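You operate a simulated robot arm through the tools that you are given. There is no shell and no other tool.

You are at the controls of a simulated robot arm. One attempt, no reset.

JOB
Cap nut 27 is leaking: vent the block, tighten it and wipe it dry.
Fine: shut the blue knob, open the yellow one till the gauge shows zero, pull the nut to its white line with the yellow spanner, use the white cloth, put both back, shut the yellow knob.

The check looks at the end state, three seconds after you hand in, the way a careful person would. Anything else that was tipped, shoved, dropped, spilled or broken makes it a failure. Lids that push on must go on centred and level and be pressed home; caps that screw on are set level and turned clockwise until they are tight. Flat cloth is picked up by pressing the open fingertips on it (5 to 10 N) and closing them slowly along it; thin cloth reads only 2 to 8 mm in the jaws.

ROBOT AND FRAMES
A 7-joint arm with a two-finger parallel gripper, fixed in place. Base frame: the origin is at the foot of the arm, x ahead of it, y to its left, z up; the work surface is at about z = 0.88. Units: m, degrees, N and s.
Its first joint turns from -132.0 to 132.0 degrees. Payload 3.91 kg.
Tool frame: the origin (TCP) lies between the finger pads and is the grasp point; the fingertips stand 0.03 m ahead of it; z points along the fingers, y is the line along which they close. Largest opening 0.11 m; finger width 0.02, thickness 0.01; the body of the gripper, 0.048 by 0.112 m, starts 0.055 m behind the TCP.
Orientation is that of the tool frame in the base frame, as a unit quaternion [x, y, z, w]. With the fingers straight down and closing along the base's y, the tool's x points along the base's -x, its y along +y and its z along -z.

CONTROLS
- The arm moves only by the tool send_rows. Its argument "commands" is one flat list of numbers, 7 for each row, row after row: the shift along the tool's x, y, z in units of 50 mm (1.0 is 50 mm), then the turn, a rotation vector about the tool's x, y, z in units of 5 degrees (1.0 is 5 degrees), then the finger opening in m, from 0 to 0.11. In form: [tx, ty, tz, ax, ay, az, hand, tx, ty, tz, ax, ay, az, hand, ...]. A call has 1 to 20 rows; each row shifts and turns the commanded pose from where the row before left it, along the tool's axes as they then stand. A call with a number of a shift or a turn outside -1 to 1 is refused whole. A row lasts 0.2 s, in which the tool goes at most 0.05 m and 8.6 degrees; a call with a longer step from one row to the next is refused whole, and so is a gripper value outside its range. A pose out of reach is approached as far as the arm can. The call stops where the force on the tool passes 50 N (or 10 N more than at its start, if that is more) or the arm is blocked; 0.2 s more then pass. Each finger travels about 0.108 m/s and halts on what it meets, pressing with about 20 N; the grip force reading is that of the motor and also rises with nothing between the fingers. The clock runs only during rows and for 0.2 s after the last one: add rows that do not move to give the fingers time. It gives the time, the measured TCP pose, the force on the tool (base axes), the opening and the grip force at its end, in the units of the frame above (readings bear some noise), with the torque about the TCP (base axes, N m) and any sound that the robot's microphone picked up.
- Cameras (640 x 400 px; columns grow to the right, rows downward): "scene" is fixed at [0.2207, -0.6506, 1.4979]; the picture's right is [0.83, -0.55, 0.00], its down [-0.21, -0.32, -0.92] and it looks along [0.51, 0.77, -0.38] (base axes); focal length 364 px, centre (320, 200). "wrist" rides on the gripper at [0.072, 0.017, -0.103] in the tool frame; the picture's right is [-0.23, 0.97, 0.00], its down [-0.76, -0.18, -0.62] and it looks along [-0.61, -0.14, 0.78] (tool axes); focal length 222 px, centre (320, 200). There is no depth. A picture from a camera that has moved, and an enlarged one, comes with that camera's place and axes in the base frame and with its lens.
- snapshot(camera): a new picture of that camera. The clock stands still meanwhile.
- inspect(camera, box): a new picture of the part [left, top, right, bottom] of that camera's present view, enlarged. The clock stands still meanwhile.
- sign_off(): hands the job in; it is judged then, once.

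Places have to be worked out from the pictures, the camera data and where the tool is seen. Open the gripper and draw the arm clear of the work before you hand the job in, unless the task says otherwise.

The tools are called after "Emit:" by a JSON object that holds its "name" and its "arguments". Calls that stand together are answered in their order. send_rows: Moves the arm, as the interface text tells. Its arguments: {"type":"object","properties":{"commands":{"type":"array","items":{"type":"number"}}},"required":["commands"]} The other tools are called the same way: snapshot (camera) takes a picture; inspect (camera, box) takes an enlarged picture of a part of a camera's view; sign_off () hands the job in.

At the start:

```text
time_s: 0.0
position: [0.6121, 0.2201, 1.3002]
tcp_rot: [0.0, 1.0, 0.0, 0.0]
ft_force: [0.0, -0.6, -0.6]
moment: [0.01, -0.02, 0.02]
finger_gap: 0.11
grip_force: 0.1
```

scene: 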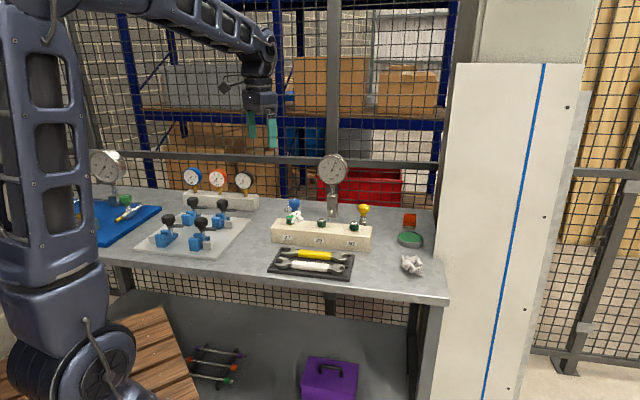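
wrist: 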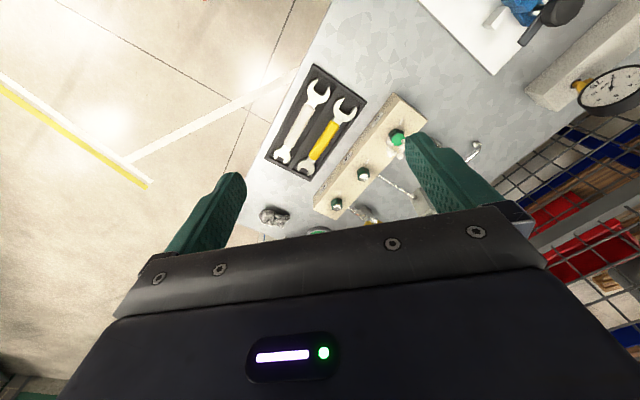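

I'll start by looking closely at the block, the tray and the cloth before moving anything.

Emit:
{"name": "inspect", "arguments": {"camera": "scene", "box": [260, 190, 390, 271]}}

Emit:
{"name": "inspect", "arguments": {"camera": "scene", "box": [250, 140, 450, 290]}}

Emit:
{"name": "inspect", "arguments": {"camera": "wrist", "box": [240, 40, 480, 250]}}

Emit:
{"name": "inspect", "arguments": {"camera": "scene", "box": [80, 140, 280, 265]}}

```text
4.92 times, centred on (325, 230) of scene
camera zoom: at [0.2207, -0.6506, 1.4979], right [0.83, -0.55, 0.0], down [-0.21, -0.32, -0.92], along [0.51, 0.77, -0.38], focal length 1791 px, centre (295, 50)
```

zoom: 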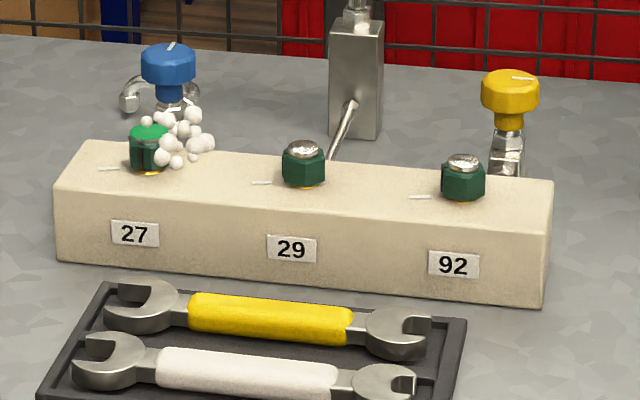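

```text
2.67 times, centred on (350, 215) of scene
camera zoom: at [0.2207, -0.6506, 1.4979], right [0.83, -0.55, 0.0], down [-0.21, -0.32, -0.92], along [0.51, 0.77, -0.38], focal length 970 px, centre (240, 160)
```

zoom: 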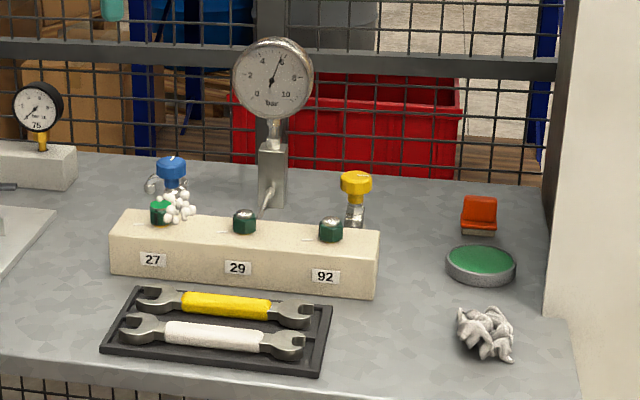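

```text
1.90 times, centred on (360, 145) of wrist
camera zoom: at [0.5394, 0.2364, 1.4031], right [0.23, 0.97, 0.0], down [0.76, -0.18, 0.62], along [0.61, -0.14, -0.78], focal length 423 px, centre (244, 305)
```

zoom: 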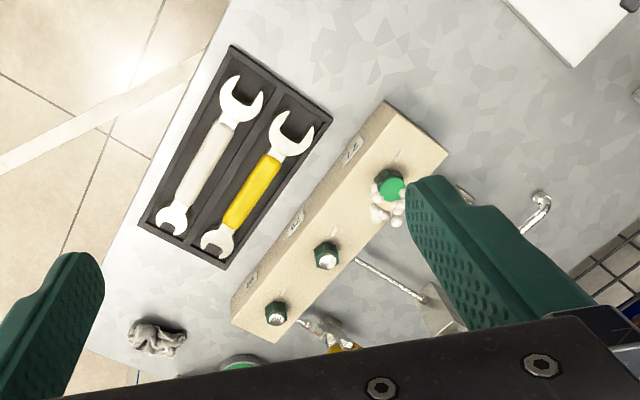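

```text
3.20 times, centred on (180, 202) of scene
camera zoom: at [0.2207, -0.6506, 1.4979], right [0.83, -0.55, 0.0], down [-0.21, -0.32, -0.92], along [0.51, 0.77, -0.38], focal length 1164 px, centre (768, 192)
```

zoom: 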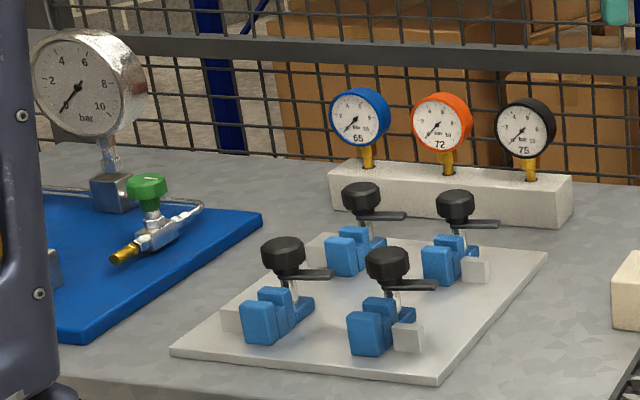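

The leak (foam) sits on nut 27, with blue knob behind it and yellow knob at the far right; yellow spanner and white cloth are in front. I'll move the wrist camera nearer, well above everything, for precise positions.

Emit:
{"name": "send_rows", "arguments": {"commands": [-0.1, 0.4, 0.7, 0, 0, 0, 0.11, -0.1, 0.4, 0.7, 0, 0, 0, 0.11, -0.1, 0.4, 0.7, 0, 0, 0, 0.11, -0.1, 0.4, 0.7, 0, 0, 0, 0.11, 0, 0, 0, 0, 0, 0, 0.11]}}

Emit:
{"name": "snapshot", "arguments": {"camera": "wrist"}}

Emit:
{"name": "snapshot", "arguments": {"camera": "scene"}}

```text
time_s: 1.2
position: [0.6333, 0.2994, 1.1595]
tcp_rot: [0.0, 1.0, 0.001, 0.001]
ft_force: [-0.5, -0.7, 0.8]
moment: [-0.01, 0.0, 0.03]
finger_gap: 0.1099
grip_force: 0.1
```

```text
taken
camera wrist: at [0.56, 0.3165, 1.2613], right [0.23, 0.97, 0.0], down [0.76, -0.18, 0.62], along [0.61, -0.14, -0.78], focal length 222 px, centre (320, 200)
```

wrist: 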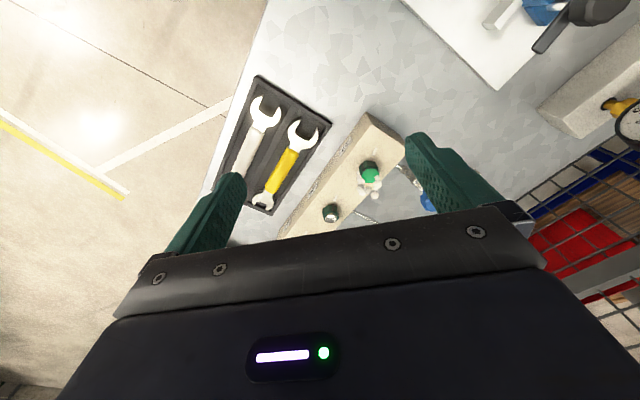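

```text
taken
```

scene: 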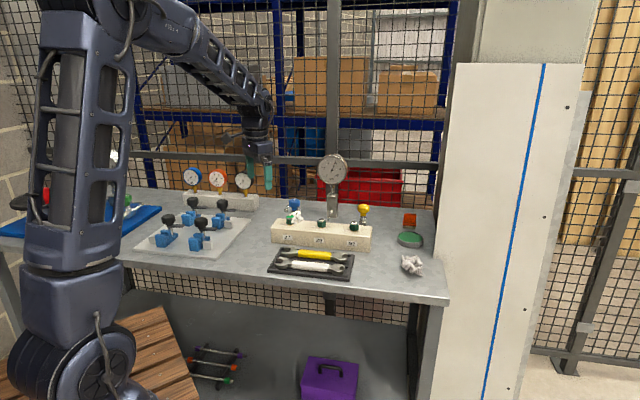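

I'll shift above the block and turn the tool about 45° so that it lines up with the block, then look again.

Emit:
{"name": "send_rows", "arguments": {"commands": [-0.6, 0.2, 0, 0, 0, 1, 0.11, 0, 0, 0, 0, 0, 1, 0.11, 0, 0, 0, 0, 0, 1, 0.11, 0, 0, 0, 0, 0, 1, 0.11, 0, 0, 0, 0, 0, 1, 0.11, 0, 0, 0, 0, 0, 1, 0.11, 0, 0, 0, 0, 0, 1, 0.11, 0, 0, 0, 0, 0, 1, 0.11, 0, 0, 0, 0, 0, 1, 0.11, 0, 0, 0, 0, 0, 0, 0.11]}}

Emit:
{"name": "snapshot", "arguments": {"camera": "wrist"}}

```text
time_s: 3.4
position: [0.6633, 0.3096, 1.1602]
tcp_rot: [0.383, 0.924, 0.0, 0.0]
ft_force: [0.3, 0.2, 0.0]
moment: [-0.02, 0.0, -0.05]
finger_gap: 0.11
grip_force: 0.0
```

```text
taken
camera wrist: at [0.623, 0.3728, 1.2633], right [0.85, 0.53, 0.0], down [0.41, -0.66, 0.62], along [0.33, -0.53, -0.78], focal length 222 px, centre (320, 200)
```

wrist: 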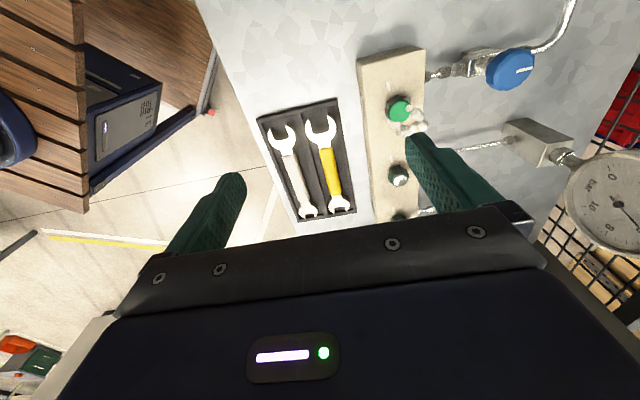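

Blue knob, nuts and tray are all visible now; I'll enlarge them for detail.

Emit:
{"name": "inspect", "arguments": {"camera": "wrist", "box": [340, 30, 580, 180]}}

Emit:
{"name": "inspect", "arguments": {"camera": "wrist", "box": [240, 80, 400, 230]}}

Emit:
{"name": "inspect", "arguments": {"camera": "wrist", "box": [370, 80, 450, 150]}}

```text
2.67 times, centred on (460, 105) of wrist
camera zoom: at [0.623, 0.3728, 1.2633], right [0.85, 0.53, 0.0], down [0.41, -0.66, 0.62], along [0.33, -0.53, -0.78], focal length 592 px, centre (-53, 453)
```

zoom: 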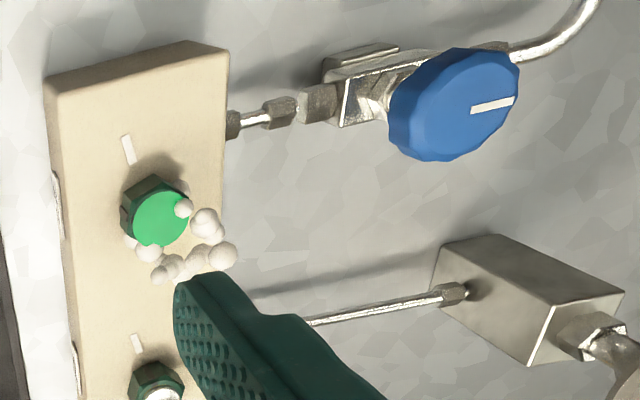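

```text
2.67 times, centred on (320, 155) of wrist
camera zoom: at [0.623, 0.3728, 1.2633], right [0.85, 0.53, 0.0], down [0.41, -0.66, 0.62], along [0.33, -0.53, -0.78], focal length 592 px, centre (320, 320)
```

zoom: 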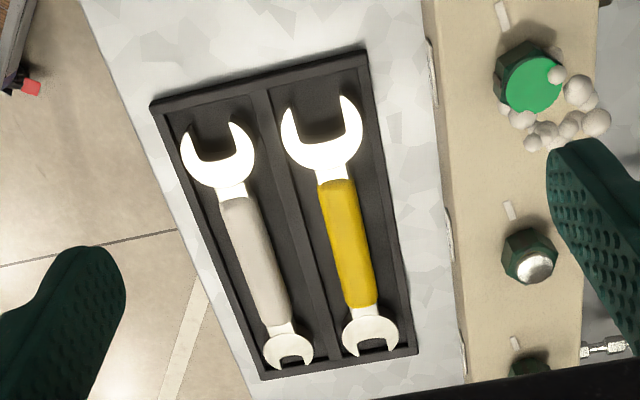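

```text
5.71 times, centred on (410, 115) of wrist
camera zoom: at [0.623, 0.3728, 1.2633], right [0.85, 0.53, 0.0], down [0.41, -0.66, 0.62], along [0.33, -0.53, -0.78], focal length 1269 px, centre (-194, 686)
```

zoom: 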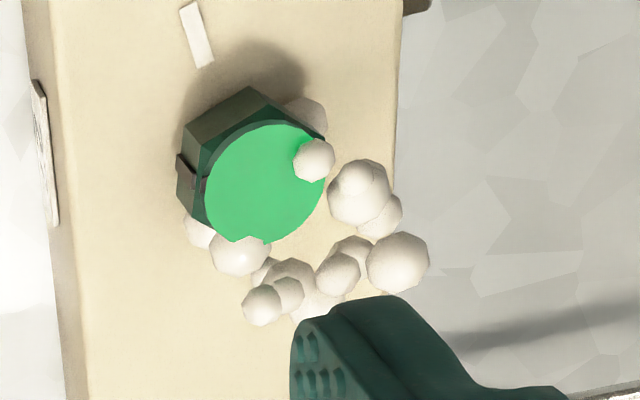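

I'll centre the open gripper above nut 27, still well clear in height, to see its mark, the knob and the nut geometry.

Emit:
{"name": "send_rows", "arguments": {"commands": [-0.2, 0.6, 0.3, 0, 0, 0, 0.11, -0.2, 0.6, 0.3, 0, 0, 0, 0.11, -0.2, 0.6, 0.4, 0, 0, 0, 0.11, 0, 0, 0, 0, 0, 0, 0.11]}}

Emit:
{"name": "snapshot", "arguments": {"camera": "wrist"}}

Emit:
{"name": "inspect", "arguments": {"camera": "wrist", "box": [260, 60, 420, 200]}}

Emit:
{"name": "inspect", "arguments": {"camera": "wrist", "box": [360, 20, 560, 145]}}

```text
time_s: 4.4
position: [0.7476, 0.3523, 1.1082]
tcp_rot: [0.383, 0.924, 0.0, -0.001]
ft_force: [-0.8, -0.5, 0.1]
moment: [-0.03, 0.02, 0.01]
finger_gap: 0.1099
grip_force: 0.0
```

```text
taken
camera wrist: at [0.7069, 0.4151, 1.2118], right [0.85, 0.53, 0.0], down [0.41, -0.66, 0.62], along [0.33, -0.53, -0.78], focal length 222 px, centre (320, 200)
```

wrist: 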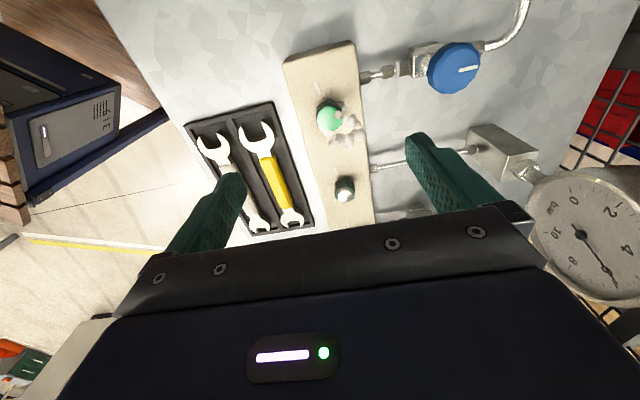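

```text
2.86 times, centred on (340, 130) of wrist
camera zoom: at [0.7069, 0.4151, 1.2118], right [0.85, 0.53, 0.0], down [0.41, -0.66, 0.62], along [0.33, -0.53, -0.78], focal length 635 px, centre (263, 400)
```

zoom: 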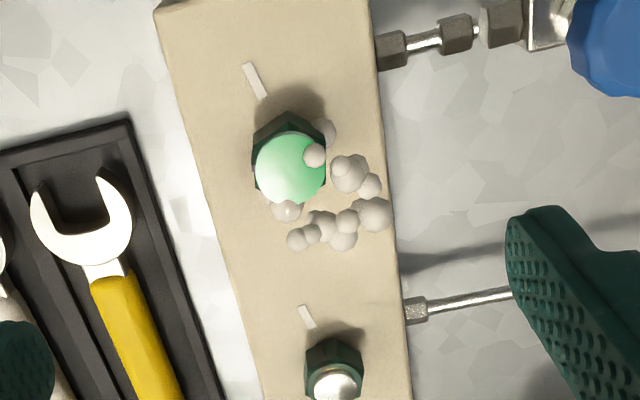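

```text
3.20 times, centred on (460, 82) of wrist
camera zoom: at [0.7069, 0.4151, 1.2118], right [0.85, 0.53, 0.0], down [0.41, -0.66, 0.62], along [0.33, -0.53, -0.78], focal length 711 px, centre (-128, 576)
```

zoom: 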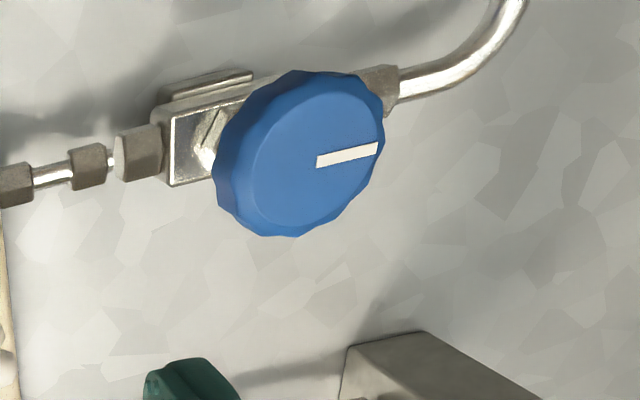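

Nut 27 is near (0.759, 0.351), and two views put the blue knob's top near (0.834, 0.455, 0.976), about 45 mm across. I'll go above the blue knob and turn the tool so that the fingers will straddle it along the block's length.

Emit:
{"name": "send_rows", "arguments": {"commands": [0.08, 0.9, 0, 0, 0, 0, 0.11, 0.08, 0.9, 0, 0, 0, 0, 0.11, 0.08, 0.87, 0, 0, 0, 0, 0.11, 0, 0, 0, 0, 0, -1, 0.11, 0, 0, 0, 0, 0, -1, 0.11, 0, 0, 0, 0, 0, -1, 0.11, 0, 0, 0, 0, 0, -1, 0.11, 0, 0, 0, 0, 0, -1, 0.11, 0, 0, 0, 0, 0, -1, 0.11, 0, 0, 0, 0, 0, -1, 0.11, 0, 0, 0, 0, 0, -1, 0.11, 0, 0, 0, 0, 0, -1, 0.11, 0, 0, 0, 0, 0, 0, 0.11]}}

Emit:
{"name": "snapshot", "arguments": {"camera": "wrist"}}

```text
time_s: 7.2
position: [0.8329, 0.4545, 1.1104]
tcp_rot: [-0.001, 1.0, 0.001, 0.0]
ft_force: [0.7, 0.3, 0.5]
moment: [-0.04, 0.0, 0.05]
finger_gap: 0.11
grip_force: 0.1
```

```text
taken
camera wrist: at [0.7602, 0.4722, 1.2127], right [0.23, 0.97, 0.0], down [0.76, -0.18, 0.62], along [0.61, -0.14, -0.78], focal length 222 px, centre (320, 200)
```

wrist: 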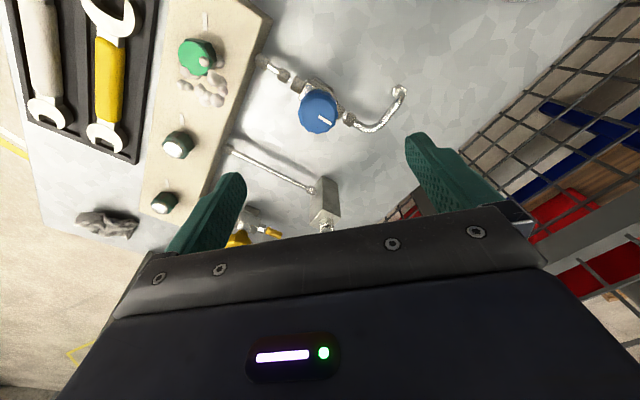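

The knob sits almost exactly below the TCP. I'll enlarge it and check the surroundings (yellow knob, pipes).

Emit:
{"name": "inspect", "arguments": {"camera": "wrist", "box": [250, 50, 410, 150]}}

Emit:
{"name": "inspect", "arguments": {"camera": "wrist", "box": [60, 0, 300, 150]}}

Emit:
{"name": "inspect", "arguments": {"camera": "scene", "box": [310, 140, 360, 190]}}

```text
4.00 times, centred on (330, 100) of wrist
camera zoom: at [0.7602, 0.4722, 1.2127], right [0.23, 0.97, 0.0], down [0.76, -0.18, 0.62], along [0.61, -0.14, -0.78], focal length 888 px, centre (280, 600)
```

zoom: 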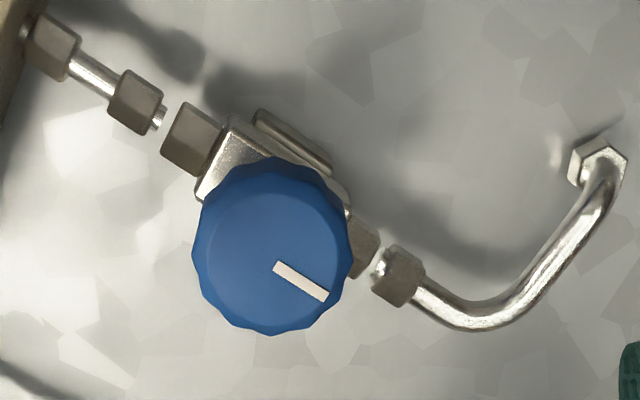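

```text
2.67 times, centred on (180, 75) of wrist
camera zoom: at [0.7602, 0.4722, 1.2127], right [0.23, 0.97, 0.0], down [0.76, -0.18, 0.62], along [0.61, -0.14, -0.78], focal length 592 px, centre (693, 533)
```

zoom: 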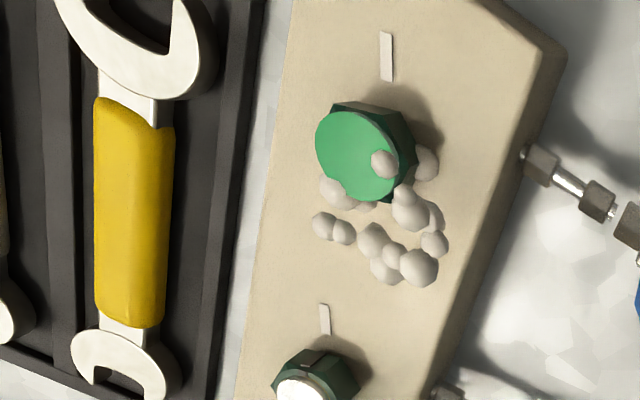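

```text
8.00 times, centred on (335, 165) of scene
camera zoom: at [0.2207, -0.6506, 1.4979], right [0.83, -0.55, 0.0], down [-0.21, -0.32, -0.92], along [0.51, 0.77, -0.38], focal length 2910 px, centre (200, 480)
```

zoom: 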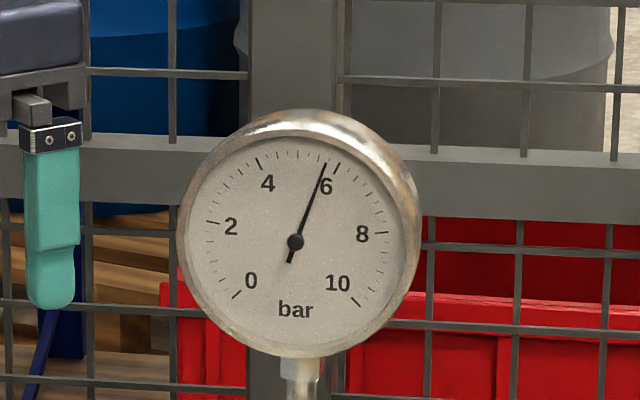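

Gauge reads about 5.8 bar. I'll turn the tool a further 45° so that the fingers stand either side of the pipe line, and come down around the blue knob.

Emit:
{"name": "send_rows", "arguments": {"commands": [0, 0, 0, 0, 0, -1, 0.09, 0, 0, 0, 0, 0, -1, 0.09, 0, 0, 0, 0, 0, -1, 0.09, 0, 0, 0, 0, 0, -1, 0.09, 0, 0, 0, 0, 0, -1, 0.09, 0, 0, 0, 0, 0, -1, 0.09, 0, 0, 0, 0, 0, -1, 0.09, 0, 0, 0, 0, 0, -1, 0.09, 0, 0, 0, 0, 0, -1, 0.09, 0.01, 0.03, 0.6, 0, 0, 0, 0.09, 0, 0, 0.6, 0, 0, 0, 0.09, 0, 0, 0.6, 0, 0, 0, 0.09, 0, 0, 0, 0, 0, 0, 0.09]}}

Emit:
{"name": "snapshot", "arguments": {"camera": "wrist"}}

Emit:
{"name": "inspect", "arguments": {"camera": "scene", "box": [240, 150, 400, 270]}}

```text
time_s: 10.0
position: [0.831, 0.4573, 1.0206]
tcp_rot: [-0.383, 0.924, 0.0, -0.001]
ft_force: [0.1, 0.6, -0.4]
moment: [0.03, -0.02, -0.01]
finger_gap: 0.0901
grip_force: 0.1
```

```text
taken
camera wrist: at [0.7675, 0.4177, 1.1235], right [-0.53, 0.85, 0.0], down [0.66, 0.41, 0.62], along [0.53, 0.33, -0.78], focal length 222 px, centre (320, 200)
```

wrist: 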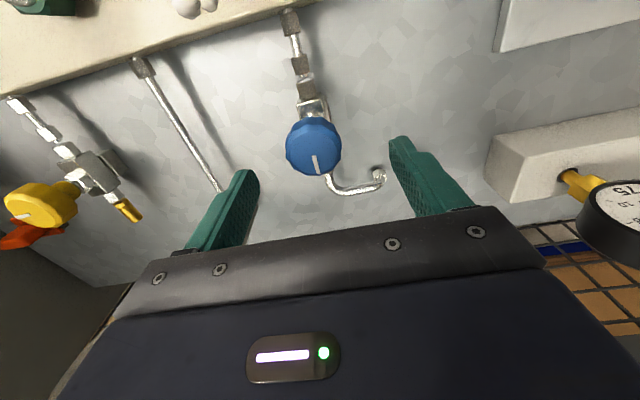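

```text
3.33 times, centred on (320, 210) of scene
camera zoom: at [0.2207, -0.6506, 1.4979], right [0.83, -0.55, 0.0], down [-0.21, -0.32, -0.92], along [0.51, 0.77, -0.38], focal length 1213 px, centre (320, 167)
```

zoom: 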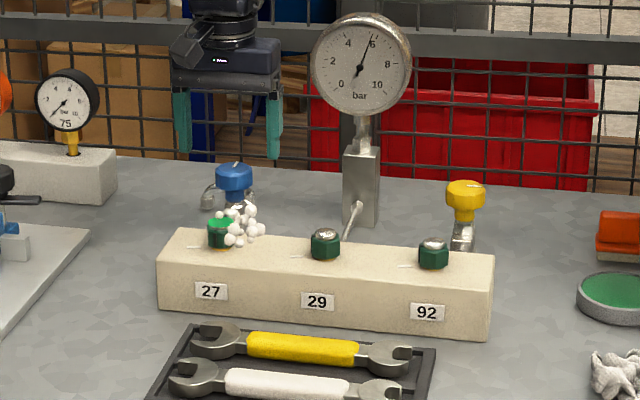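

The fingers straddle the knob at a safe height. I'll enlarge the view to fine-tune the centring before descending the last bit.

Emit:
{"name": "inspect", "arguments": {"camera": "wrist", "box": [260, 90, 370, 190]}}

Emit:
{"name": "inspect", "arguments": {"camera": "wrist", "box": [0, 80, 160, 260]}}

```text
4.00 times, centred on (315, 140) of wrist
camera zoom: at [0.7675, 0.4177, 1.1235], right [-0.53, 0.85, 0.0], down [0.66, 0.41, 0.62], along [0.53, 0.33, -0.78], focal length 888 px, centre (340, 440)
```

zoom: 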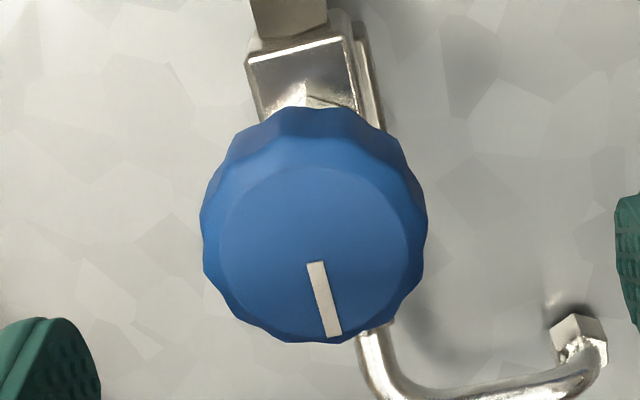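

```text
2.22 times, centred on (80, 170) of wrist
camera zoom: at [0.7675, 0.4177, 1.1235], right [-0.53, 0.85, 0.0], down [0.66, 0.41, 0.62], along [0.53, 0.33, -0.78], focal length 494 px, centre (853, 267)
```

zoom: 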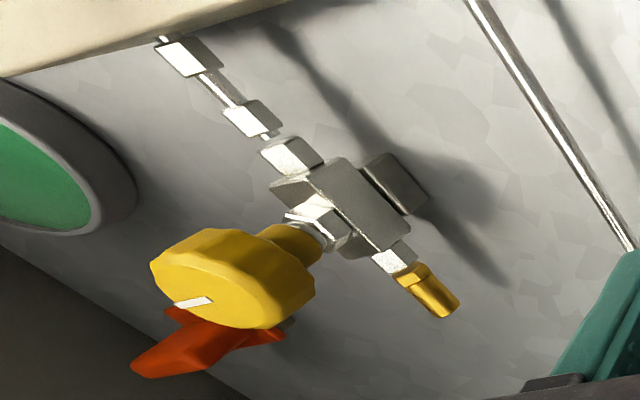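

The knob centre is about 4.6 mm off along the closing axis; I'll correct that, descend to grip height (tips below knob rim, above valve body) and close on it.

Emit:
{"name": "send_rows", "arguments": {"commands": [0, -0.09, 0, 0, 0, 0, 0.09, 0, 0, 0.4, 0, 0, 0, 0.09, 0, 0, 0.4, 0, 0, 0, 0.09, 0, 0, 0, 0, 0, 0, 0.08, 0, 0, 0, 0, 0, 0, 0.06, 0, 0, 0, 0, 0, 0, 0.045, 0, 0, 0, 0, 0, 0, 0.03, 0, 0, 0, 0, 0, 0, 0.03]}}

Emit:
{"name": "snapshot", "arguments": {"camera": "wrist"}}

Emit:
{"name": "inspect", "arguments": {"camera": "scene", "box": [240, 150, 400, 270]}}

```text
time_s: 11.8
position: [0.8343, 0.4547, 0.9807]
tcp_rot: [-0.383, 0.924, 0.0, 0.0]
ft_force: [-0.4, 0.8, -1.3]
moment: [0.14, -0.15, -0.02]
finger_gap: 0.0416
grip_force: 44.9
```

```text
taken
camera wrist: at [0.7716, 0.4149, 1.0825], right [-0.53, 0.85, 0.0], down [0.66, 0.41, 0.62], along [0.53, 0.33, -0.78], focal length 222 px, centre (320, 200)
```

wrist: 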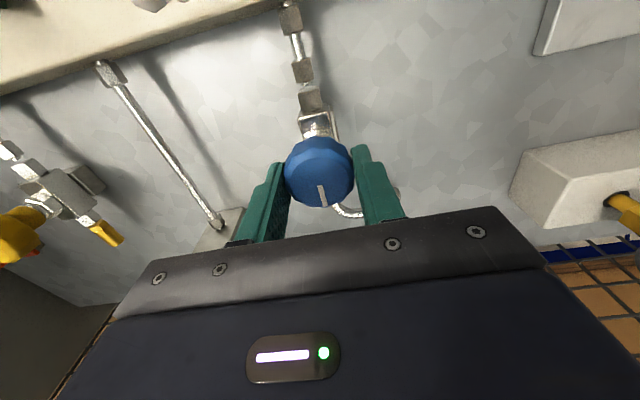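

```text
3.33 times, centred on (320, 210) of scene
camera zoom: at [0.2207, -0.6506, 1.4979], right [0.83, -0.55, 0.0], down [-0.21, -0.32, -0.92], along [0.51, 0.77, -0.38], focal length 1213 px, centre (320, 167)
```

zoom: 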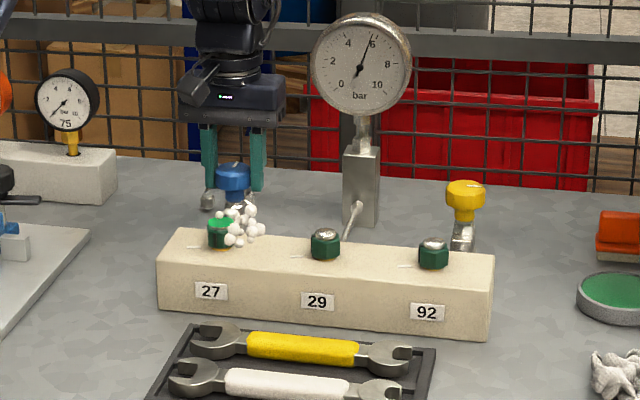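

Firm grip on the blue knob (42 mm). I'll turn clockwise a little first and watch the torque.

Emit:
{"name": "send_rows", "arguments": {"commands": [0, 0, 0, 0, 0, 1, 0.03, 0, 0, 0, 0, 0, 1, 0.03, 0, 0, 0, 0, 0, 1, 0.03, 0, 0, 0, 0, 0, 0, 0.03]}}

Emit:
{"name": "snapshot", "arguments": {"camera": "wrist"}}

```text
time_s: 12.8
position: [0.8339, 0.4533, 0.9799]
tcp_rot: [-0.259, 0.966, -0.001, 0.0]
ft_force: [9.4, 7.1, -3.7]
moment: [0.17, -0.22, -0.03]
finger_gap: 0.0415
grip_force: 44.7
```

```text
taken
camera wrist: at [0.7637, 0.4323, 1.0824], right [-0.29, 0.96, 0.0], down [0.75, 0.23, 0.62], along [0.6, 0.18, -0.78], focal length 222 px, centre (320, 200)
```

wrist: 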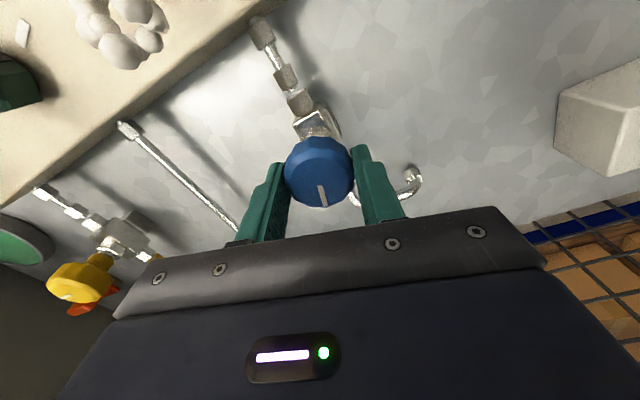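

The knob turns with the hand with low torque; there's a side force of about 12 N from slight off-centre gripping, so I'll relieve it by 1.5 mm while continuing clockwise.

Emit:
{"name": "send_rows", "arguments": {"commands": [-0.03, 0.01, 0, 0, 0, 0, 0.03, 0, 0, 0, 0, 0, 1, 0.03, 0, 0, 0, 0, 0, 1, 0.03, 0, 0, 0, 0, 0, 1, 0.03, 0, 0, 0, 0, 0, 0, 0.03]}}

```text
time_s: 14.0
position: [0.8359, 0.4538, 0.979]
tcp_rot: [-0.131, 0.991, 0.0, 0.0]
ft_force: [-14.5, -15.4, -3.4]
moment: [-0.69, 0.65, 0.0]
finger_gap: 0.0415
grip_force: 44.8
```

The relief overshot (about 21 N the other way), so I'll take back 1 mm and continue.

Emit:
{"name": "send_rows", "arguments": {"commands": [0.017, -0.01, 0, 0, 0, 0, 0.03, 0, 0, 0, 0, 0, 1, 0.03, 0, 0, 0, 0, 0, 1, 0.03, 0, 0, 0, 0, 0, 0, 0.03]}}

Emit:
{"name": "snapshot", "arguments": {"camera": "wrist"}}

```text
time_s: 15.0
position: [0.8359, 0.4526, 0.9801]
tcp_rot: [-0.044, 0.999, 0.001, 0.0]
ft_force: [6.1, -4.7, -12.1]
moment: [-0.08, -0.7, -0.02]
finger_gap: 0.0414
grip_force: 45.2
```

```text
taken
camera wrist: at [0.7615, 0.4638, 1.0825], right [0.14, 0.99, 0.0], down [0.77, -0.11, 0.62], along [0.62, -0.09, -0.78], focal length 222 px, centre (320, 200)
```

wrist: 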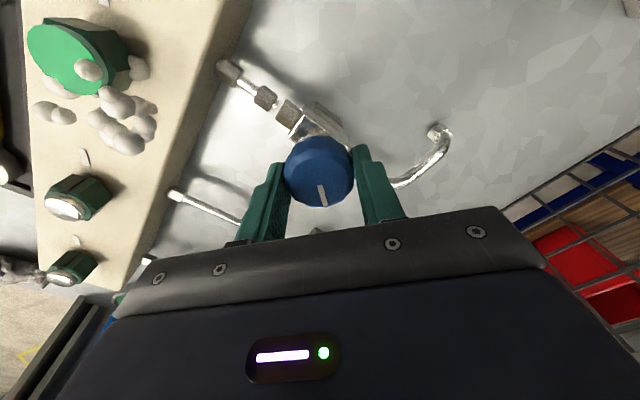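

Rotation is 40° so far and the mark turns with the hand. There's a slight downward pull, so I'll let the tool sink a millimetre while continuing clockwise.

Emit:
{"name": "send_rows", "arguments": {"commands": [0, 0, 0.015, 0, 0, 0, 0.03, 0, 0, 0, 0, 0, 1, 0.03, 0, 0, 0, 0, 0, 1, 0.03, 0, 0, 0, 0, 0, 1, 0.03, 0, 0, 0, 0, 0, 0, 0.03]}}

```text
time_s: 16.2
position: [0.8353, 0.4515, 0.9796]
tcp_rot: [0.087, 0.996, 0.0, 0.0]
ft_force: [6.4, -9.4, 6.7]
moment: [-0.24, 0.58, -0.02]
finger_gap: 0.0414
grip_force: 45.4
```

Torque still low at 55°; I'll nudge half a millimetre to relieve side force and continue to about 75°, then check.

Emit:
{"name": "send_rows", "arguments": {"commands": [-0.008, -0.009, 0, 0, 0, 0, 0.03, 0, 0, 0, 0, 0, 1, 0.03, 0, 0, 0, 0, 0, 1, 0.03, 0, 0, 0, 0, 0, 1, 0.03, 0, 0, 0, 0, 0, 1, 0.03, 0, 0, 0, 0, 0, 0, 0.03]}}

Emit:
{"name": "inspect", "arguments": {"camera": "scene", "box": [240, 150, 400, 270]}}

```text
time_s: 17.6
position: [0.8353, 0.4527, 0.9799]
tcp_rot: [0.258, 0.966, -0.001, 0.0]
ft_force: [2.8, -9.0, 14.9]
moment: [-0.34, -0.06, -0.01]
finger_gap: 0.0413
grip_force: 45.5
```

```text
3.33 times, centred on (320, 210) of scene
camera zoom: at [0.2207, -0.6506, 1.4979], right [0.83, -0.55, 0.0], down [-0.21, -0.32, -0.92], along [0.51, 0.77, -0.38], focal length 1213 px, centre (320, 167)
```

zoom: 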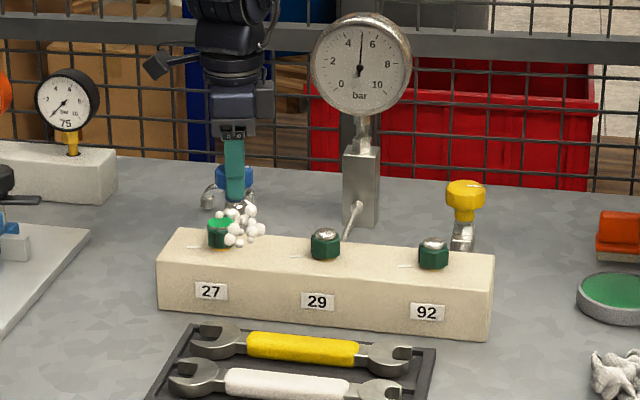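

The gauge has dropped to about 5 (supply throttling). I'll continue clockwise towards 90° and check for the stop.

Emit:
{"name": "send_rows", "arguments": {"commands": [0, -0.005, 0, 0, 0, 1, 0.03, 0, 0, 0, 0, 0, 1, 0.03, 0, 0, 0, 0, 0, 1, 0.03, 0, 0, 0, 0, 0, 0, 0.03, 0, 0, 0, 0, 0, 0, 0.03]}}

Emit:
{"name": "snapshot", "arguments": {"camera": "wrist"}}

Emit:
{"name": "inspect", "arguments": {"camera": "scene", "box": [310, 140, 360, 190]}}

```text
time_s: 18.8
position: [0.8363, 0.4518, 0.9793]
tcp_rot: [0.382, 0.924, 0.001, 0.0]
ft_force: [5.0, -6.8, 12.8]
moment: [-0.38, -0.44, -0.03]
finger_gap: 0.0417
grip_force: 45.5
```

```text
taken
camera wrist: at [0.7954, 0.5151, 1.0825], right [0.85, 0.53, 0.0], down [0.41, -0.66, 0.62], along [0.33, -0.53, -0.78], focal length 222 px, centre (320, 200)
```

wrist: 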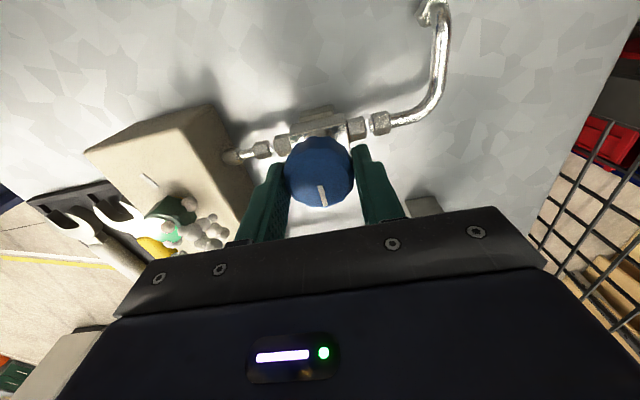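

```text
8.00 times, centred on (335, 165) of scene
camera zoom: at [0.2207, -0.6506, 1.4979], right [0.83, -0.55, 0.0], down [-0.21, -0.32, -0.92], along [0.51, 0.77, -0.38], focal length 2910 px, centre (200, 480)
```

zoom: 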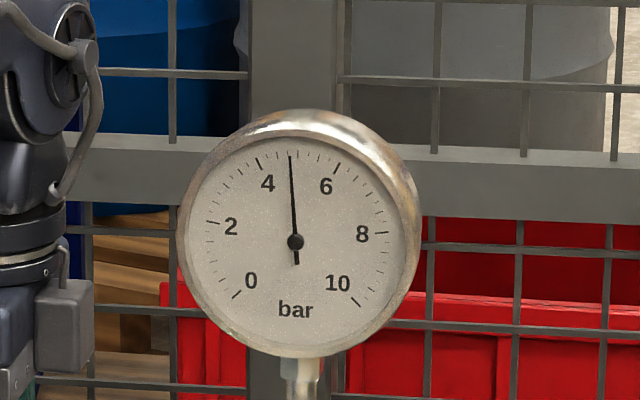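

No stop felt at 90° and the gauge is still drifting down slowly. I'll keep turning clockwise in small steps, watching the torque for the closed stop.

Emit:
{"name": "send_rows", "arguments": {"commands": [0, 0, -0.01, 0, 0, 1, 0.03, 0, 0, 0, 0, 0, 1, 0.03, 0, 0, 0, 0, 0, 1, 0.03, 0, 0, 0, 0, 0, 0, 0.03]}}

Emit:
{"name": "snapshot", "arguments": {"camera": "wrist"}}

```text
time_s: 19.8
position: [0.8354, 0.4513, 0.9788]
tcp_rot: [0.499, 0.866, -0.002, -0.001]
ft_force: [-17.7, -13.2, -9.6]
moment: [-0.08, 0.47, 0.35]
finger_gap: 0.0418
grip_force: 45.0
```

```text
taken
camera wrist: at [0.813, 0.5235, 1.0817], right [0.96, 0.29, 0.0], down [0.23, -0.75, 0.62], along [0.18, -0.6, -0.78], focal length 222 px, centre (320, 200)
```

wrist: 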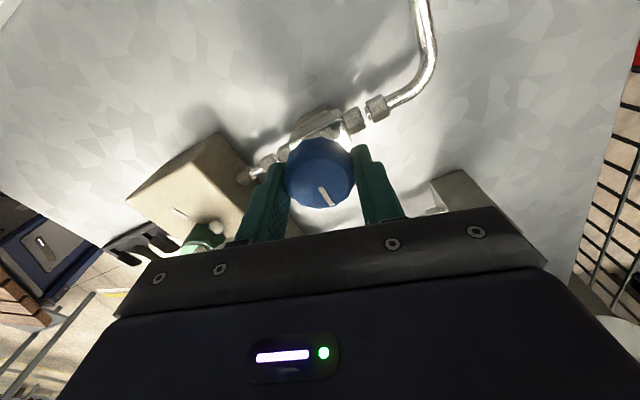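

The torque jumped to 0.35 N·m and the knob has begun slipping in the fingers: the blue valve is at its closed stop. I'll release and lift straight up, then look at the knob and the gauge.

Emit:
{"name": "send_rows", "arguments": {"commands": [0, 0, 0, 0, 0, 0, 0.05, 0, 0, 0, 0, 0, 0, 0.09, 0, 0, 0, 0, 0, 0, 0.09, 0, 0, -0.7, 0, 0, 0, 0.09, 0, 0, -0.9, 0, 0, 0, 0.09, 0, 0, -0.9, 0, 0, 0, 0.09, 0, 0, 0, 0, 0, 0, 0.09]}}

Emit:
{"name": "snapshot", "arguments": {"camera": "wrist"}}

Emit:
{"name": "inspect", "arguments": {"camera": "scene", "box": [240, 150, 400, 270]}}

```text
time_s: 21.4
position: [0.834, 0.452, 1.1071]
tcp_rot: [0.5, 0.866, 0.001, 0.001]
ft_force: [0.1, 0.2, 0.2]
moment: [-0.02, 0.0, -0.02]
finger_gap: 0.0899
grip_force: 0.1
```

```text
taken
camera wrist: at [0.8117, 0.5243, 1.2104], right [0.96, 0.29, 0.0], down [0.23, -0.75, 0.62], along [0.18, -0.6, -0.78], focal length 222 px, centre (320, 200)
```

wrist: 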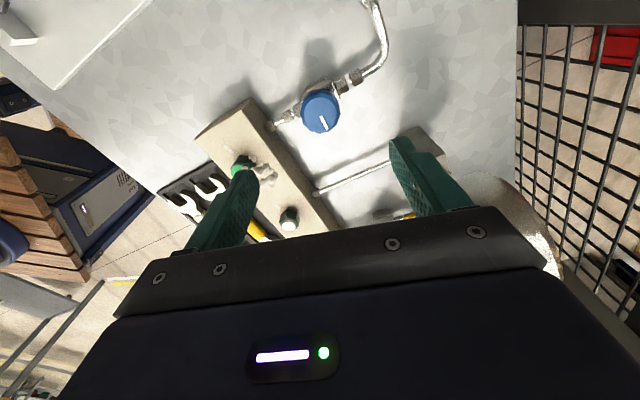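

```text
3.33 times, centred on (320, 210) of scene
camera zoom: at [0.2207, -0.6506, 1.4979], right [0.83, -0.55, 0.0], down [-0.21, -0.32, -0.92], along [0.51, 0.77, -0.38], focal length 1213 px, centre (320, 167)
```

zoom: 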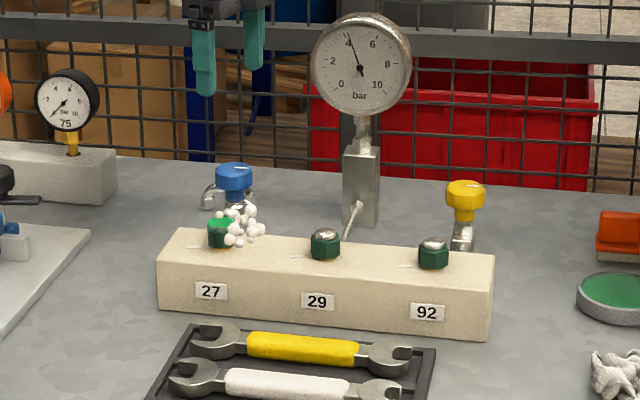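

The gauge is falling (about 4 bar) with blue shut. Next is the yellow knob: I'll lift, square the tool up and look at it from above, keeping clear of the gauge.

Emit:
{"name": "send_rows", "arguments": {"commands": [0, 0, -0.5, 0, 0, -1, 0.09, 0, 0, -0.5, 0, 0, -1, 0.09, 0, 0, -0.5, 0, 0, -1, 0.09, 0, 0, -0.5, 0, 0, -1, 0.09, 0, 0, 0, 0, 0, -1, 0.09, 0, 0, 0, 0, 0, -1, 0.09, 0, 0, 0, 0, 0, -1, 0.09, 0, 0, 0, 0, 0, -1, 0.09, 0, 0, 0, 0, 0, -1, 0.09, 0, 0, 0, 0, 0, -1, 0.09, 0, 0, 0, 0, 0, -1, 0.09, 0, 0, 0, 0, 0, -1, 0.09, -0.2, -0.77, 0, 0, 0, 0, 0.09, -0.2, -0.77, 0, 0, 0, 0, 0.09, -0.2, -0.77, 0, 0, 0, 0, 0.09, -0.2, -0.77, 0, 0, 0, 0, 0.09, -0.2, -0.77, 0, 0, 0, 0, 0.09, 0, 0, 0, 0, 0, 0, 0.09]}}

Emit:
{"name": "snapshot", "arguments": {"camera": "wrist"}}

Emit:
{"name": "snapshot", "arguments": {"camera": "scene"}}

```text
time_s: 25.2
position: [0.8888, 0.2565, 1.2047]
tcp_rot: [-0.001, 1.0, 0.0, 0.0]
ft_force: [0.0, 0.6, 0.0]
moment: [0.0, 0.01, 0.0]
finger_gap: 0.0901
grip_force: 0.1
```

```text
taken
camera wrist: at [0.8154, 0.2728, 1.3072], right [0.23, 0.97, 0.0], down [0.76, -0.18, 0.62], along [0.61, -0.14, -0.78], focal length 222 px, centre (320, 200)
```

wrist: 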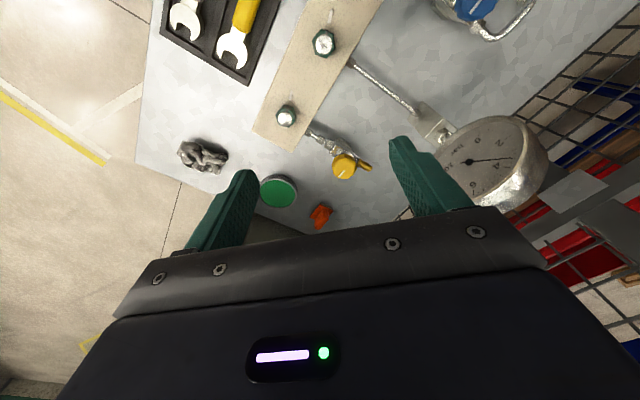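

```text
taken
```

scene: 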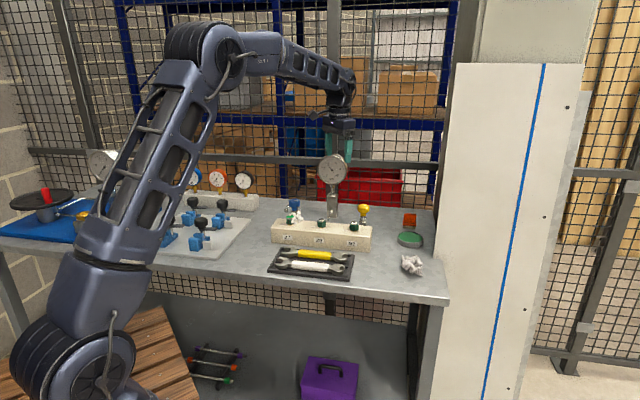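

Both cameras put the yellow knob at about (1.012, 0.268, 0.98), r ≈ 1.05, which is near the edge of reach. I'll test how far the arm goes at a safe height above it.

Emit:
{"name": "send_rows", "arguments": {"commands": [-0.8, 0.08, 0.2, 0, 0, 0, 0.09, -0.8, 0.08, 0.2, 0, 0, 0, 0.09, -0.8, 0.08, 0.3, 0, 0, 0, 0.09, 0, 0, 0.3, 0, 0, 0, 0.09, 0, 0, 0, 0, 0, 0, 0.09, 0, 0, 0, 0, 0, 0, 0.09]}}

Emit:
{"name": "snapshot", "arguments": {"camera": "wrist"}}

Emit:
{"name": "snapshot", "arguments": {"camera": "scene"}}

```text
time_s: 26.6
position: [1.0066, 0.2707, 1.1563]
tcp_rot: [0.0, 1.0, 0.0, 0.001]
ft_force: [0.0, -0.6, 0.2]
moment: [-0.02, -0.01, 0.01]
finger_gap: 0.09
grip_force: 0.1
```

```text
taken
camera wrist: at [0.9328, 0.2868, 1.2586], right [0.23, 0.97, 0.0], down [0.76, -0.18, 0.62], along [0.61, -0.14, -0.78], focal length 222 px, centre (320, 200)
```

wrist: 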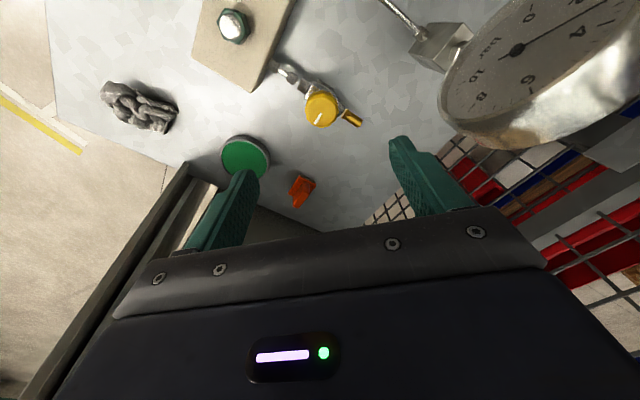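

```text
taken
```

scene: 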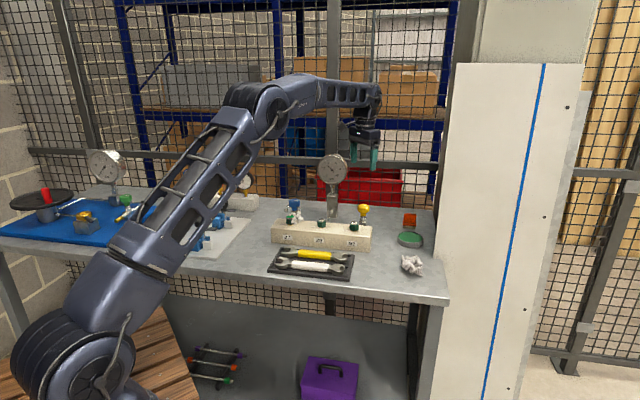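

The arm reaches above the yellow knob with the tool vertical. I'll yaw +20° (so there's room to turn counter-clockwise) and descend to just above the knob.

Emit:
{"name": "send_rows", "arguments": {"commands": [0, 0, 0.5, 0, 0, 1, 0.09, 0, 0, 0.5, 0, 0, 1, 0.09, 0, 0, 0.6, 0, 0, 1, 0.09, 0, 0, 0.8, 0, 0, 1, 0.09, 0, 0, 0, 0, 0, 0, 0.09]}}

Emit:
{"name": "snapshot", "arguments": {"camera": "wrist"}}

Emit:
{"name": "inspect", "arguments": {"camera": "wrist", "box": [260, 90, 370, 190]}}

Emit:
{"name": "inspect", "arguments": {"camera": "scene", "box": [280, 130, 440, 250]}}

```text
time_s: 27.8
position: [1.0048, 0.2712, 1.0354]
tcp_rot: [0.174, 0.985, 0.001, 0.0]
ft_force: [0.1, -0.4, 0.2]
moment: [-0.01, 0.04, 0.04]
finger_gap: 0.0899
grip_force: 0.0
```

```text
taken
camera wrist: at [0.9427, 0.3123, 1.1373], right [0.55, 0.84, 0.0], down [0.65, -0.43, 0.62], along [0.52, -0.34, -0.78], focal length 222 px, centre (320, 200)
```

wrist: 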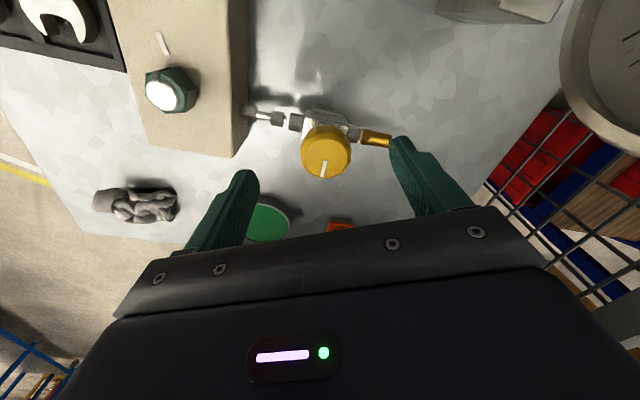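

```text
4.00 times, centred on (315, 140) of wrist
camera zoom: at [0.9427, 0.3123, 1.1373], right [0.55, 0.84, 0.0], down [0.65, -0.43, 0.62], along [0.52, -0.34, -0.78], focal length 888 px, centre (340, 440)
```

zoom: 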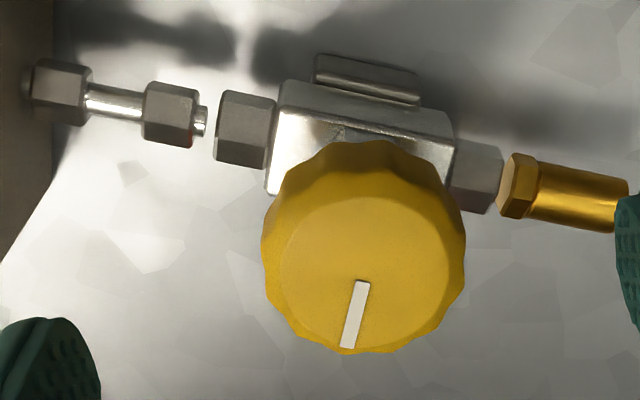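

```text
3.33 times, centred on (360, 190) of scene
camera zoom: at [0.2207, -0.6506, 1.4979], right [0.83, -0.55, 0.0], down [-0.21, -0.32, -0.92], along [0.51, 0.77, -0.38], focal length 1213 px, centre (187, 233)
```

zoom: 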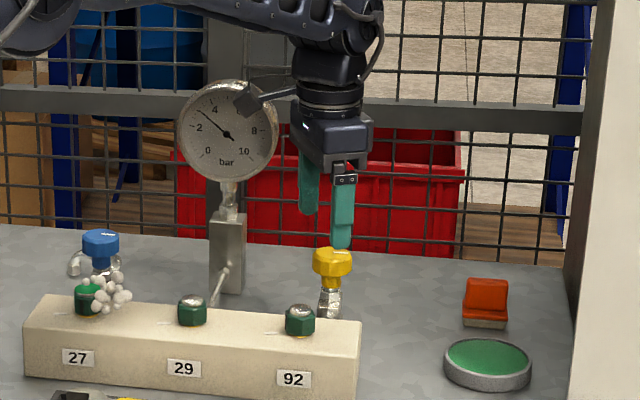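

The knob centre appears near (1.014, 0.271). I'll shift 9 mm outward and descend to grip height, then look before closing.

Emit:
{"name": "send_rows", "arguments": {"commands": [-0.17, 0.06, 0, 0, 0, 0, 0.09, 0, 0, 0.5, 0, 0, 0, 0.09, 0, 0, 0.5, 0, 0, 0, 0.09, 0, 0, 0, 0, 0, 0, 0.09]}}

Emit:
{"name": "inspect", "arguments": {"camera": "wrist", "box": [220, 90, 420, 230]}}

Emit:
{"name": "inspect", "arguments": {"camera": "scene", "box": [280, 130, 440, 250]}}

```text
time_s: 28.8
position: [1.0172, 0.2724, 0.983]
tcp_rot: [0.174, 0.985, 0.0, 0.0]
ft_force: [-0.2, 0.0, 0.0]
moment: [-0.02, 0.0, 0.01]
finger_gap: 0.0901
grip_force: 0.0
```

```text
2.86 times, centred on (320, 160) of wrist
camera zoom: at [0.9536, 0.3126, 1.086], right [0.55, 0.84, 0.0], down [0.66, -0.43, 0.62], along [0.52, -0.34, -0.78], focal length 635 px, centre (320, 314)
```

zoom: 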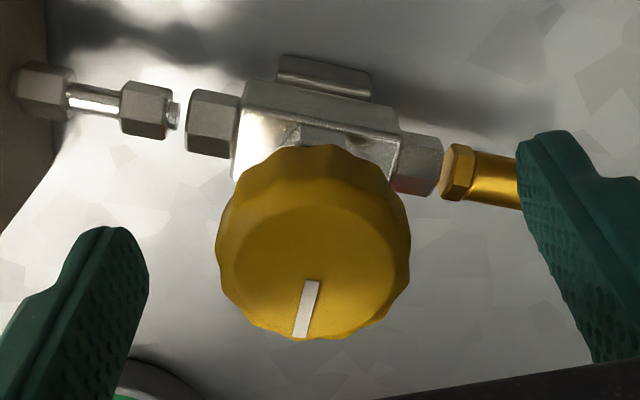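

```text
3.33 times, centred on (360, 190) of scene
camera zoom: at [0.2207, -0.6506, 1.4979], right [0.83, -0.55, 0.0], down [-0.21, -0.32, -0.92], along [0.51, 0.77, -0.38], focal length 1213 px, centre (187, 233)
```

zoom: 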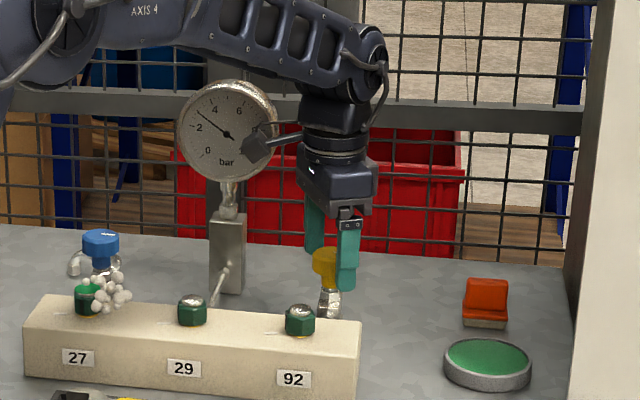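

The yellow knob is well centred between the fingers. I'll close on it and start turning counter-clockwise.

Emit:
{"name": "send_rows", "arguments": {"commands": [0, 0, 0, 0, 0, 0, 0.075, 0, 0, 0, 0, 0, 0, 0.06, 0, 0, 0, 0, 0, 0, 0.045, 0, 0, 0, 0, 0, 0, 0.03, 0, 0, 0, 0, 0, 0, 0.03]}}

Emit:
{"name": "send_rows", "arguments": {"commands": [0, 0, 0, 0, 0, -1, 0.03, 0, 0, 0, 0, 0, -1, 0.03, 0, 0, 0, 0, 0, 0, 0.03]}}

```text
time_s: 30.0
position: [1.0158, 0.2703, 0.9833]
tcp_rot: [0.174, 0.985, -0.001, 0.0]
ft_force: [-15.9, -19.4, 0.4]
moment: [-0.55, 1.17, -0.01]
finger_gap: 0.0411
grip_force: 45.0
```

```text
time_s: 30.8
position: [1.016, 0.2693, 0.9838]
tcp_rot: [0.087, 0.996, 0.0, 0.0]
ft_force: [-2.2, -29.8, -12.0]
moment: [-0.63, -0.38, -0.07]
finger_gap: 0.0411
grip_force: 45.0
```

There's a 30 N side force in -y, meaning the knob axis is about 2 mm to -y of my commanded point. I'll shift there and keep turning.

Emit:
{"name": "send_rows", "arguments": {"commands": [0, -0.035, 0, 0, 0, 0, 0.03, 0, 0, 0, 0, 0, -1, 0.03, 0, 0, 0, 0, 0, -1, 0.03, 0, 0, 0, 0, 0, 0, 0.03]}}

Emit:
{"name": "snapshot", "arguments": {"camera": "wrist"}}

Emit:
{"name": "inspect", "arguments": {"camera": "scene", "box": [300, 140, 400, 220]}}

```text
time_s: 31.8
position: [1.0159, 0.2695, 0.9828]
tcp_rot: [-0.001, 1.0, -0.001, 0.0]
ft_force: [10.6, -19.6, -18.6]
moment: [-0.29, -0.55, 0.0]
finger_gap: 0.0411
grip_force: 45.0
```

```text
taken
camera wrist: at [0.9425, 0.2862, 1.0866], right [0.23, 0.97, 0.0], down [0.76, -0.18, 0.62], along [0.61, -0.14, -0.78], focal length 222 px, centre (320, 200)
```

wrist: 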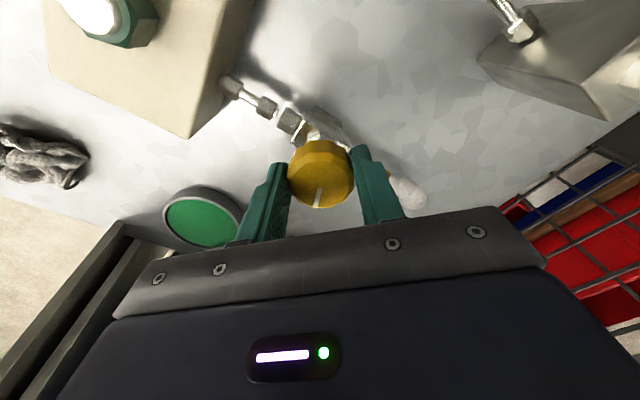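

```text
5.00 times, centred on (350, 180) of scene
camera zoom: at [0.2207, -0.6506, 1.4979], right [0.83, -0.55, 0.0], down [-0.21, -0.32, -0.92], along [0.51, 0.77, -0.38], focal length 1819 px, centre (170, 300)
```

zoom: 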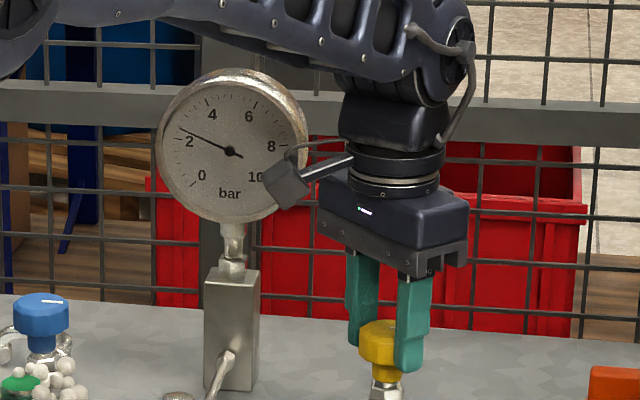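

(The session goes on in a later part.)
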